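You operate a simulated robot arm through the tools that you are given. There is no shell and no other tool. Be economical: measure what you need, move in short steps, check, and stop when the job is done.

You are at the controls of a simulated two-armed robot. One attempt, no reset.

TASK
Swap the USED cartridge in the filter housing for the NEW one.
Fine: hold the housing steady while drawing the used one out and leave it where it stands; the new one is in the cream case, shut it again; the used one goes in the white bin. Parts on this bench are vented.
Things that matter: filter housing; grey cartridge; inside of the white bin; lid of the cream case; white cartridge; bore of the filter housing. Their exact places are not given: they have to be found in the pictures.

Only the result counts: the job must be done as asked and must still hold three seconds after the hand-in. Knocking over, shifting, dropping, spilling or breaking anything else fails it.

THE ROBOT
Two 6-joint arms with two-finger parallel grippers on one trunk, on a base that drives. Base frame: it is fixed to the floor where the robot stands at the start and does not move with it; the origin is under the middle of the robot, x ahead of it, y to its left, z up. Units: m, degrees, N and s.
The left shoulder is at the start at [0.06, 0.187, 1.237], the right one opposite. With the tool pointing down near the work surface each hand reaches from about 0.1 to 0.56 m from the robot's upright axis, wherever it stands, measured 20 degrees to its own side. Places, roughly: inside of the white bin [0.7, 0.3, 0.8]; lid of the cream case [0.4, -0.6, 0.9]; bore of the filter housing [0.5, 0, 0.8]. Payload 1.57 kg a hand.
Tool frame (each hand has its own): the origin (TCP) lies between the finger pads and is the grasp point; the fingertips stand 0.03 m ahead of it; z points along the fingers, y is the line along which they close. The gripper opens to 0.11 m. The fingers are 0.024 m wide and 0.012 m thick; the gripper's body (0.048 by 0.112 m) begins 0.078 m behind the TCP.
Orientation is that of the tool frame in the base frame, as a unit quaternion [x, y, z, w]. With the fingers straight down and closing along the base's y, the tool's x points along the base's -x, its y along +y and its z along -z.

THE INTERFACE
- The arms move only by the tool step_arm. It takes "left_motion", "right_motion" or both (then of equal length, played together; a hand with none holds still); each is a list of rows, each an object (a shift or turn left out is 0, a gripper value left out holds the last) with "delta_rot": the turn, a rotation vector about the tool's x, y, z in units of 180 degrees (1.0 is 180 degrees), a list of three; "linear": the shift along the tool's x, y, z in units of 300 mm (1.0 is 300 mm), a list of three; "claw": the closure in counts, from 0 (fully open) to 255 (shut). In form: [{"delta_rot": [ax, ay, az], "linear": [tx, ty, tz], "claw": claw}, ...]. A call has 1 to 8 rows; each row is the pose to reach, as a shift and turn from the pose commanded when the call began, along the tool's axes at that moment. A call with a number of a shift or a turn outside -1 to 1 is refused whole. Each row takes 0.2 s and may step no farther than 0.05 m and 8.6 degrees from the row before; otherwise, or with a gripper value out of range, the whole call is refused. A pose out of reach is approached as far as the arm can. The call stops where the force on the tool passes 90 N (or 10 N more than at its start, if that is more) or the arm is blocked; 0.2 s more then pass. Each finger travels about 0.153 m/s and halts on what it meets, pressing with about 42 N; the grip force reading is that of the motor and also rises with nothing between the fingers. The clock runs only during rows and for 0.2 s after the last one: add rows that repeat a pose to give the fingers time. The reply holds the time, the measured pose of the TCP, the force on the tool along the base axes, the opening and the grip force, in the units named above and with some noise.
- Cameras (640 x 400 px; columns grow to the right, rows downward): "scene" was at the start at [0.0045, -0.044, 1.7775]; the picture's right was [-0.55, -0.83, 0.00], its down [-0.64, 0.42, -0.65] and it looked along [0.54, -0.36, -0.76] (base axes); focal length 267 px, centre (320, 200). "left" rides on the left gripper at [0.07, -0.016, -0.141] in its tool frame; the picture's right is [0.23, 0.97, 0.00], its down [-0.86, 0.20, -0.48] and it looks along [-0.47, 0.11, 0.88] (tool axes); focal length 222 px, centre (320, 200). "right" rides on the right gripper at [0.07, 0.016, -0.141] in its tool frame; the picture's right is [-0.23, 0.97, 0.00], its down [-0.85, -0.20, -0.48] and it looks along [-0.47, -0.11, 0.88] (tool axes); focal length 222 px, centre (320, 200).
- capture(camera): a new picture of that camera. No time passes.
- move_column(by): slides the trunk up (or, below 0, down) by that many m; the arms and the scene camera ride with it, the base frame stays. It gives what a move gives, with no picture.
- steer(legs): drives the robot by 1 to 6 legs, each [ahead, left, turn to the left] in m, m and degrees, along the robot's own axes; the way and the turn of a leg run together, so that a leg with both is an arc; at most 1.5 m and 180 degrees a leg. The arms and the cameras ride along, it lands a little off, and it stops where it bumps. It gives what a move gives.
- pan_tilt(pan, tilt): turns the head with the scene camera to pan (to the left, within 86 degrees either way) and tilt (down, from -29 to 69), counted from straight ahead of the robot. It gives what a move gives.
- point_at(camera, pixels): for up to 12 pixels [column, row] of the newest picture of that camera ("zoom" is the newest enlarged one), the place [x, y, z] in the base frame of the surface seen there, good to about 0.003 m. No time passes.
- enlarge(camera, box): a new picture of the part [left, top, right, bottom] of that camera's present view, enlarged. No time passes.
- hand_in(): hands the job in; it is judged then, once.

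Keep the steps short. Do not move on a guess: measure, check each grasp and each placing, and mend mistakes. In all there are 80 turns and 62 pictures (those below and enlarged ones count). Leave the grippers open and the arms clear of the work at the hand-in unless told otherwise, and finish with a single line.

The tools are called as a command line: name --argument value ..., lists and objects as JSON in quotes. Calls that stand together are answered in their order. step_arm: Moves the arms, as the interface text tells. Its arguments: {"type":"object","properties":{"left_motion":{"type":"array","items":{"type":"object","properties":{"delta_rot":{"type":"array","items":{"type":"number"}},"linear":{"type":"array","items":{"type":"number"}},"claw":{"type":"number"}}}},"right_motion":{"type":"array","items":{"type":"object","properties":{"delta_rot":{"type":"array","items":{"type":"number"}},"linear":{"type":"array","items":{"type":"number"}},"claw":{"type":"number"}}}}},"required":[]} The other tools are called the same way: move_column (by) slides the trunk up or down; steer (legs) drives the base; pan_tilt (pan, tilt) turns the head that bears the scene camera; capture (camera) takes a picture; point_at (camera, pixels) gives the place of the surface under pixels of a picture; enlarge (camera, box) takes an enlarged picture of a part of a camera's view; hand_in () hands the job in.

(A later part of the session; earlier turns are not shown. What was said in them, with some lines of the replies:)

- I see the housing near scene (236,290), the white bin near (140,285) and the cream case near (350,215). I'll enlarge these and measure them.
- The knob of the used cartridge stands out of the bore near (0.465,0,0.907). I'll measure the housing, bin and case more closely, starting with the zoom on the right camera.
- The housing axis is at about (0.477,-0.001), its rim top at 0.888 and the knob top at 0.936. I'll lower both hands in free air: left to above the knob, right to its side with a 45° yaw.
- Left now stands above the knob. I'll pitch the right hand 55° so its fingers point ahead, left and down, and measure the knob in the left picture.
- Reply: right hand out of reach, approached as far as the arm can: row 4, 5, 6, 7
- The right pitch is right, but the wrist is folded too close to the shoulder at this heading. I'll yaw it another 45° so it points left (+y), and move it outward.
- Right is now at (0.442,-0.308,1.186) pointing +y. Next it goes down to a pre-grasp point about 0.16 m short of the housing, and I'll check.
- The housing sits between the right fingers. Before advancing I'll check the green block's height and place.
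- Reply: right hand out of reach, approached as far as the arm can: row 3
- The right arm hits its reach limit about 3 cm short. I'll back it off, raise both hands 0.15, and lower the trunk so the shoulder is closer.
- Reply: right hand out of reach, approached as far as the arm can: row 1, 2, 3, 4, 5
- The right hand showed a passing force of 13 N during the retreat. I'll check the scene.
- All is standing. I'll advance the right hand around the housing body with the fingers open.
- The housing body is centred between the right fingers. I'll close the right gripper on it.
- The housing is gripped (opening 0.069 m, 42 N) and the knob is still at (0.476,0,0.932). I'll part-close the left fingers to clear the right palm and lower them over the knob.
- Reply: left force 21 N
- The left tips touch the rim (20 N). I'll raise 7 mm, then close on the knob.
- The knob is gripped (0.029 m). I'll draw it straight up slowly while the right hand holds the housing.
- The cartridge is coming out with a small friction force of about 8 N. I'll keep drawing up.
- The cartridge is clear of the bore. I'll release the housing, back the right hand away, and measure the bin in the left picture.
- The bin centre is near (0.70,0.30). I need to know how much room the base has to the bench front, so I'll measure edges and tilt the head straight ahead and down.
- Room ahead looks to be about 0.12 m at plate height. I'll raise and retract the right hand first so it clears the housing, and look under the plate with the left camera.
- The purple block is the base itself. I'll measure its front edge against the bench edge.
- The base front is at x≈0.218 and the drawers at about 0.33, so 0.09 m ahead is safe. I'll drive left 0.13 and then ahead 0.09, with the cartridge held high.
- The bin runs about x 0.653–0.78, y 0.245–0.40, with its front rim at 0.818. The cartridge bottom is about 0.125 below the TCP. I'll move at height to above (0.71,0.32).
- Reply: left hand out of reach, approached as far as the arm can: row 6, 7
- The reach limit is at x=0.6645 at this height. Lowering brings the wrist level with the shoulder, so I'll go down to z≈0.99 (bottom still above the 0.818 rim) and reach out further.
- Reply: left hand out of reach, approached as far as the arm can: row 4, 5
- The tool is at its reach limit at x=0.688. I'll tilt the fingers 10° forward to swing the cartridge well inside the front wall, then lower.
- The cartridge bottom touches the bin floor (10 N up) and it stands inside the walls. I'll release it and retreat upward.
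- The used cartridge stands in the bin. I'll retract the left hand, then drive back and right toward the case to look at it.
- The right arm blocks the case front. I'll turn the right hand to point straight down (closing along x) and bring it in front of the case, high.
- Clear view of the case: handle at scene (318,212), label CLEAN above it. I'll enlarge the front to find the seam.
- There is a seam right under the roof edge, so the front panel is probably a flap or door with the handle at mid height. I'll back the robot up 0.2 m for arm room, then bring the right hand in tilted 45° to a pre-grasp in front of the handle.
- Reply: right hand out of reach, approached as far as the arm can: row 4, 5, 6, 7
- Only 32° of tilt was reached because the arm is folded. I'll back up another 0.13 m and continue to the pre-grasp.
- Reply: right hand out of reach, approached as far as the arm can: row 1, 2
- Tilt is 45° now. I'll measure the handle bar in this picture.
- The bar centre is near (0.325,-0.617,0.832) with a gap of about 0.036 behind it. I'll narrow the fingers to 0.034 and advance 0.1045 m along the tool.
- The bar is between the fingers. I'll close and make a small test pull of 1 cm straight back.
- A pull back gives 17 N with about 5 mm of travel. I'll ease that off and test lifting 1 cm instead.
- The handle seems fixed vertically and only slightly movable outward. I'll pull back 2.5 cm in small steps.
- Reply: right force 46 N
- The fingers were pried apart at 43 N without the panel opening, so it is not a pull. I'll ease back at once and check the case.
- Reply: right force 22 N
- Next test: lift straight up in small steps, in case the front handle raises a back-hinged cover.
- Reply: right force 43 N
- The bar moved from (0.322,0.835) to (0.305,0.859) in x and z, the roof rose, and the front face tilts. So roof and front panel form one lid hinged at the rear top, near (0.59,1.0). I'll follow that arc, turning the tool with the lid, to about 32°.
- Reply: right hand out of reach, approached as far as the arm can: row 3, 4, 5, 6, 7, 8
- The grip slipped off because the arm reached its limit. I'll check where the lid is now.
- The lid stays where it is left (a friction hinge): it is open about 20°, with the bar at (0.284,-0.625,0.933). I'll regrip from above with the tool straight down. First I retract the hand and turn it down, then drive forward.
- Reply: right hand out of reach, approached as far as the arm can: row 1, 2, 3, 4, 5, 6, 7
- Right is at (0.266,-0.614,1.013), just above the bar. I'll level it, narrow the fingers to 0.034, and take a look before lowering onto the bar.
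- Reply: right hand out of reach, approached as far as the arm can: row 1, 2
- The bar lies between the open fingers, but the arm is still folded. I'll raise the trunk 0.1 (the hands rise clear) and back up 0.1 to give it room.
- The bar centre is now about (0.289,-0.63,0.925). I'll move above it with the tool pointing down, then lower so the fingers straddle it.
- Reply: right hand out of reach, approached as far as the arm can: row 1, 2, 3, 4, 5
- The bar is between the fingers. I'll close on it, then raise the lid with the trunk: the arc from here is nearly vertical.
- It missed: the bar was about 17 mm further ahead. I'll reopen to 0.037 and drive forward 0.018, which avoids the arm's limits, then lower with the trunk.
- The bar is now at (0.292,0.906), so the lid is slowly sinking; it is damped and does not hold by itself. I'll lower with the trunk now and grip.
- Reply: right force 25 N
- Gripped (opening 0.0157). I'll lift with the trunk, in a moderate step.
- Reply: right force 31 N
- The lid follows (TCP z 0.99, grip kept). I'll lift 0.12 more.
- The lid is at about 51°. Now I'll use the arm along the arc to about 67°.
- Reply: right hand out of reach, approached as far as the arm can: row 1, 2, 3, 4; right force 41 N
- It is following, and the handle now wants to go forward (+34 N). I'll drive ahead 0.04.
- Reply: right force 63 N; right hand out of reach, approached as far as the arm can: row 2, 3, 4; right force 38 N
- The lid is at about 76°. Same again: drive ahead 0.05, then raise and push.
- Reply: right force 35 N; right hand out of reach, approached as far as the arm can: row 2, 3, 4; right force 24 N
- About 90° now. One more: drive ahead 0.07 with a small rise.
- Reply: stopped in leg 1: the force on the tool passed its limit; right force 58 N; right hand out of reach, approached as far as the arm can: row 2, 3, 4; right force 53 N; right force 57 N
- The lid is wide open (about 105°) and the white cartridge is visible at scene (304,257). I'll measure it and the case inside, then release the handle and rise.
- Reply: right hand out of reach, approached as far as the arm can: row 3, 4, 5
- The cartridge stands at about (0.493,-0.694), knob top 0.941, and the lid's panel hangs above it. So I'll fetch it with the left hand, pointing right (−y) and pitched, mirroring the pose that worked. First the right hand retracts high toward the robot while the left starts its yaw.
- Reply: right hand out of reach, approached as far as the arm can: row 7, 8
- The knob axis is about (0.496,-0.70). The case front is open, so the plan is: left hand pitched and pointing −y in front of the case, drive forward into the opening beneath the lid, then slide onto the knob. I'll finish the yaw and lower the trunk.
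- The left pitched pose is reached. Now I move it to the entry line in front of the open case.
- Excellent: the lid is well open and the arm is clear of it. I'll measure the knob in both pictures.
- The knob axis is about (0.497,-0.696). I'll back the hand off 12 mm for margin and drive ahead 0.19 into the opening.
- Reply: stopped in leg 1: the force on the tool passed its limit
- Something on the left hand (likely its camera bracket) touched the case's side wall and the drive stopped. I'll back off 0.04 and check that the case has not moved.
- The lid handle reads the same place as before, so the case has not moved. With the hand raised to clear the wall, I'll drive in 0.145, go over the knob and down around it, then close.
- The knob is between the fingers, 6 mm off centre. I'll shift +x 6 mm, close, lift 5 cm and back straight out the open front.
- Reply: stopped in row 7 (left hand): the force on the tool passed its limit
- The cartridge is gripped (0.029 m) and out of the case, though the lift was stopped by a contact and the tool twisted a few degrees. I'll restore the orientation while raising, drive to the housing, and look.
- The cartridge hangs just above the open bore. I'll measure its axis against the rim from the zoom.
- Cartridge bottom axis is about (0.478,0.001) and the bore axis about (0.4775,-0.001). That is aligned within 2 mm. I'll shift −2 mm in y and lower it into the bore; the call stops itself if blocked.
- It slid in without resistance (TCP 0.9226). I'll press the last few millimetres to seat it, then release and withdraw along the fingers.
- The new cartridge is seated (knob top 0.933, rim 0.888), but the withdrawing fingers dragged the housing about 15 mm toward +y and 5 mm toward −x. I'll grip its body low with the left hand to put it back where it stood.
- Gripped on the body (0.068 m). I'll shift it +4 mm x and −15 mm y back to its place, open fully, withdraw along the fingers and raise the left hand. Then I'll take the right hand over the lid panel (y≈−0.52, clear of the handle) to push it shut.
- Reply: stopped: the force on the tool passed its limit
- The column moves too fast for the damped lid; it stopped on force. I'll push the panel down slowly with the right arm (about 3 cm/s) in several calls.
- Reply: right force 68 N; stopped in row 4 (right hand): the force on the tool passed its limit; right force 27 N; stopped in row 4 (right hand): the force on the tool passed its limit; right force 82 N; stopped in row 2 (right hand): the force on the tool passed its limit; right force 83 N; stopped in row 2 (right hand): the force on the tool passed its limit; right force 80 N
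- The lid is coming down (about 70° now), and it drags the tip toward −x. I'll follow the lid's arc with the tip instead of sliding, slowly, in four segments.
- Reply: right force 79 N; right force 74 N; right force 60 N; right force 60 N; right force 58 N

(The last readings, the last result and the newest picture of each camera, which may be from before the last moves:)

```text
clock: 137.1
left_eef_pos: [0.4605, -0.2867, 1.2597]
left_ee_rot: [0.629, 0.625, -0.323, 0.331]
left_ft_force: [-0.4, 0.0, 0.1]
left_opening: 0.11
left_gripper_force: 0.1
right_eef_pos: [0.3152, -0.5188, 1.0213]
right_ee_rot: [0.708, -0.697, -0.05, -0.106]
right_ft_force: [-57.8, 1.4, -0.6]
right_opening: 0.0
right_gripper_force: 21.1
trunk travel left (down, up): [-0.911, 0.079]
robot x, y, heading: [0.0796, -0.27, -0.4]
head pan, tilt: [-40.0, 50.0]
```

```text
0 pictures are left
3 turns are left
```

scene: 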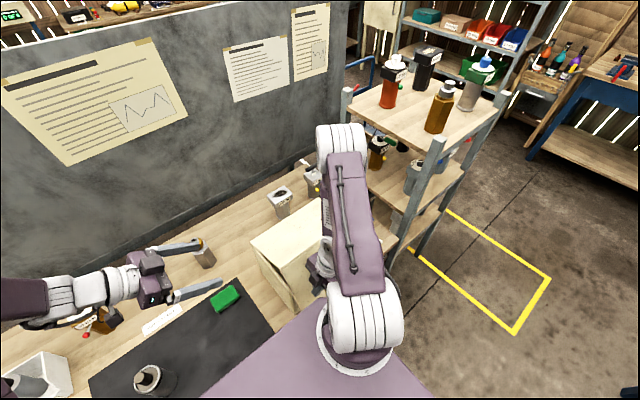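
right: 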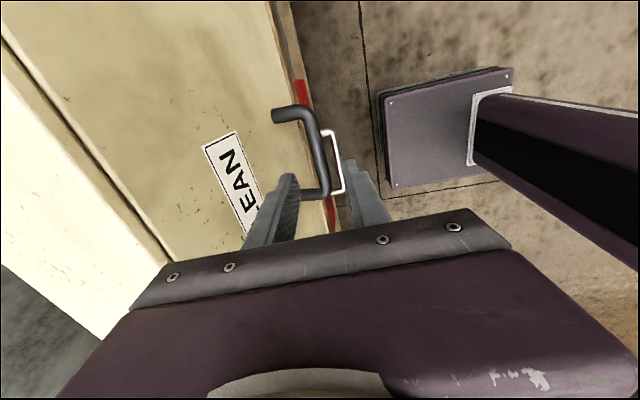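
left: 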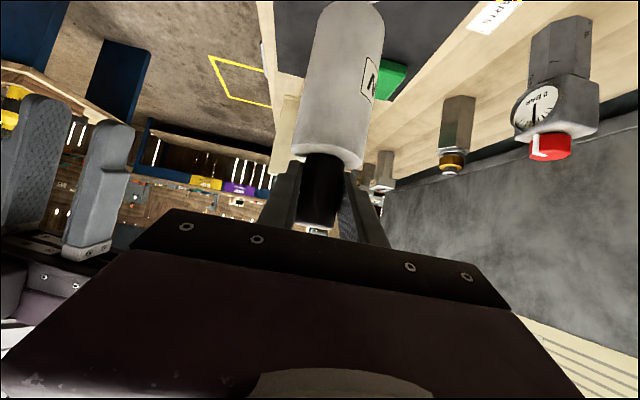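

The lid is at about 30°, with roof and front visible near shut, but pushing on the front here has no leverage. I'll lift the tip over the roof's front edge and press down on the roof slowly until it is flat (tip at z≈1.005).

step_arm --right_motion '[{"linear": [-0.002, 0.1, -0.008]}, {"linear": [-0.035, 0.0878, -0.154]}, {"linear": [-0.068, 0.0757, -0.3]}, {"linear": [-0.1007, 0.0637, -0.446]}, {"linear": [-0.1146, 0.0252, -0.508]}, {"linear": [-0.111, -0.108, -0.498]}, {"linear": [-0.109, -0.224, -0.489]}, {"linear": [-0.1064, -0.324, -0.4815]}]'

step_arm --right_motion '[{"linear": [0.0036, 0.0013, 0.016]}, {"linear": [0.007, 0.0027, 0.0325]}, {"linear": [0.011, 0.004, 0.049]}, {"linear": [0.0145, 0.005, 0.065]}, {"linear": [0.018, 0.0067, 0.081]}, {"linear": [0.022, 0.008, 0.0975]}, {"linear": [0.025, 0.0094, 0.114]}, {"linear": [0.029, 0.0107, 0.13]}]'

step_arm --right_motion '[{"linear": [0.003, 0.001, 0.013]}, {"linear": [0.006, 0.002, 0.026]}, {"linear": [0.009, 0.003, 0.039]}, {"linear": [0.012, 0.004, 0.052]}, {"linear": [0.0146, 0.005, 0.065]}, {"linear": [0.0175, 0.0064, 0.078]}, {"linear": [0.02, 0.0075, 0.091]}, {"linear": [0.0233, 0.0085, 0.104]}]'

step_arm --right_motion '[{"linear": [0.003, 0.001, 0.013]}, {"linear": [0.006, 0.002, 0.026]}, {"linear": [0.009, 0.003, 0.039]}, {"linear": [0.012, 0.004, 0.052]}, {"linear": [0.0146, 0.005, 0.065]}, {"linear": [0.0175, 0.0064, 0.078]}, {"linear": [0.02, 0.0075, 0.091]}, {"linear": [0.0233, 0.0085, 0.104]}]'

step_arm --right_motion '[{"linear": [0.003, 0.001, 0.013]}, {"linear": [0.006, 0.002, 0.026]}, {"linear": [0.009, 0.003, 0.039]}, {"linear": [0.012, 0.004, 0.052]}, {"linear": [0.0146, 0.005, 0.065]}, {"linear": [0.0175, 0.0064, 0.078]}, {"linear": [0.02, 0.0075, 0.091]}, {"linear": [0.0233, 0.0085, 0.104]}]'

step_arm --right_motion '[{"linear": [0.003, 0.001, 0.013]}, {"linear": [0.006, 0.002, 0.026]}, {"linear": [0.009, 0.003, 0.039]}, {"linear": [0.012, 0.004, 0.052]}, {"linear": [0.0146, 0.005, 0.065]}, {"linear": [0.0175, 0.0064, 0.078]}, {"linear": [0.02, 0.0075, 0.091]}, {"linear": [0.0233, 0.0085, 0.104]}]'

```text
clock: 138.9
left_eef_pos: [0.4743, -0.2871, 1.2554]
left_ee_rot: [0.627, 0.627, -0.327, 0.327]
left_ft_force: [0.4, -0.3, 0.3]
left_opening: 0.1099
left_gripper_force: 0.2
right_eef_pos: [0.4189, -0.5233, 1.1745]
right_ee_rot: [0.707, -0.698, -0.041, -0.111]
right_ft_force: [-0.4, -0.3, 1.3]
right_opening: 0.0
right_gripper_force: 21.5
right hand out of reach, approached as far as the arm can: row 2, 3, 4, 5
trunk travel left (down, up): [-0.911, 0.079]
robot x, y, heading: [0.0804, -0.2705, -0.2]
head pan, tilt: [-40.0, 50.0]
```

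```text
clock: 140.7
left_eef_pos: [0.4736, -0.287, 1.2553]
left_ee_rot: [0.628, 0.626, -0.327, 0.327]
left_ft_force: [0.5, 0.3, -0.7]
left_opening: 0.1098
left_gripper_force: 0.0
right_eef_pos: [0.4173, -0.5225, 1.1363]
right_ee_rot: [0.707, -0.697, -0.039, -0.111]
right_ft_force: [0.3, 0.1, 0.4]
right_opening: 0.0
right_gripper_force: 21.1
trunk travel left (down, up): [-0.911, 0.079]
robot x, y, heading: [0.0799, -0.2685, -0.4]
head pan, tilt: [-40.0, 50.0]
```

```text
clock: 142.5
left_eef_pos: [0.4721, -0.2868, 1.2571]
left_ee_rot: [0.627, 0.627, -0.326, 0.327]
left_ft_force: [-0.1, -0.5, 0.0]
left_opening: 0.1101
left_gripper_force: 0.1
right_eef_pos: [0.4193, -0.5221, 1.1037]
right_ee_rot: [0.708, -0.696, -0.04, -0.112]
right_ft_force: [-0.3, 0.1, 0.3]
right_opening: 0.0
right_gripper_force: 20.9
trunk travel left (down, up): [-0.911, 0.079]
robot x, y, heading: [0.081, -0.2681, -0.4]
head pan, tilt: [-40.0, 50.0]
```

```text
clock: 144.3
left_eef_pos: [0.4734, -0.2858, 1.2556]
left_ee_rot: [0.628, 0.625, -0.327, 0.328]
left_ft_force: [0.3, -0.7, -0.4]
left_opening: 0.11
left_gripper_force: 0.1
right_eef_pos: [0.4194, -0.5232, 1.0718]
right_ee_rot: [0.707, -0.697, -0.04, -0.112]
right_ft_force: [0.2, -0.6, -0.9]
right_opening: 0.0
right_gripper_force: 21.2
trunk travel left (down, up): [-0.911, 0.079]
robot x, y, heading: [0.0776, -0.273, -0.5]
head pan, tilt: [-40.0, 50.0]
```

```text
clock: 146.1
left_eef_pos: [0.4722, -0.2871, 1.2562]
left_ee_rot: [0.628, 0.626, -0.327, 0.327]
left_ft_force: [0.4, 0.5, 0.5]
left_opening: 0.1098
left_gripper_force: 0.0
right_eef_pos: [0.4189, -0.5231, 1.0395]
right_ee_rot: [0.708, -0.696, -0.04, -0.111]
right_ft_force: [-1.6, -0.7, 2.2]
right_opening: 0.0002
right_gripper_force: 21.1
trunk travel left (down, up): [-0.911, 0.079]
robot x, y, heading: [0.0785, -0.2714, -0.4]
head pan, tilt: [-40.0, 50.0]
```

```text
clock: 146.8
left_eef_pos: [0.4642, -0.2827, 1.259]
left_ee_rot: [0.629, 0.624, -0.326, 0.331]
left_ft_force: [1.4, 0.3, -0.1]
left_opening: 0.11
left_gripper_force: 0.1
right_eef_pos: [0.42, -0.5208, 1.0398]
right_ee_rot: [0.707, -0.696, -0.03, -0.118]
right_ft_force: [-11.7, -2.6, 65.8]
right_opening: 0.0
right_gripper_force: 21.2
trunk travel left (down, up): [-0.911, 0.079]
robot x, y, heading: [0.0787, -0.271, -0.5]
head pan, tilt: [-40.0, 50.0]
stopped in row 3 (right hand): the force on the tool passed its limit (the readings are from after the stop); the commanded pose is now the measured one
2 turns are left
```

The tip met the roof hard at z≈1.008, its closed height, so the lid is shut. I'll raise the right hand clear and open it, then hand in.

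step_arm --right_motion '[{"linear": [-0.03, -0.01, -0.14]}, {"linear": [-0.06, -0.02, -0.28]}, {"linear": [-0.09, -0.03, -0.42]}, {"linear": [-0.12, -0.04, -0.56], "claw": 0}, {"linear": [-0.12, -0.04, -0.56], "claw": 0}, {"linear": [-0.12, -0.04, -0.56], "claw": 0}]'

steer --legs '[[-0.2, 0, 0]]'

```text
clock: 148.2
left_eef_pos: [0.4732, -0.287, 1.2571]
left_ee_rot: [0.628, 0.625, -0.328, 0.327]
left_ft_force: [-0.9, -0.8, -0.2]
left_opening: 0.11
left_gripper_force: 0.1
right_eef_pos: [0.4175, -0.5254, 1.2057]
right_ee_rot: [0.708, -0.696, -0.034, -0.113]
right_ft_force: [-0.2, 0.9, -0.1]
right_opening: 0.1101
right_gripper_force: 0.1
trunk travel left (down, up): [-0.911, 0.079]
robot x, y, heading: [0.078, -0.2695, -0.6]
head pan, tilt: [-40.0, 50.0]
```

```text
clock: 149.8
left_eef_pos: [0.2779, -0.2849, 1.2532]
left_ee_rot: [0.628, 0.626, -0.329, 0.325]
left_ft_force: [0.6, -1.1, 0.6]
left_opening: 0.1103
left_gripper_force: 0.2
right_eef_pos: [0.222, -0.5237, 1.2022]
right_ee_rot: [0.707, -0.697, -0.035, -0.114]
right_ft_force: [0.3, 0.2, -0.6]
right_opening: 0.1098
right_gripper_force: 0.0
trunk travel left (down, up): [-0.911, 0.079]
robot x, y, heading: [-0.118, -0.271, -0.4]
head pan, tilt: [-40.0, 50.0]
1 turns are left
```

Both hands are open and clear of the work, so I'm handing in.

hand_in

```text
The job is handed in.
```

I handed in with the new cartridge seated in the housing, the used one in the white bin and the case lid pressed shut; the housing was dragged about 15 mm and moved back, and I had no pictures left to check that or the lid.
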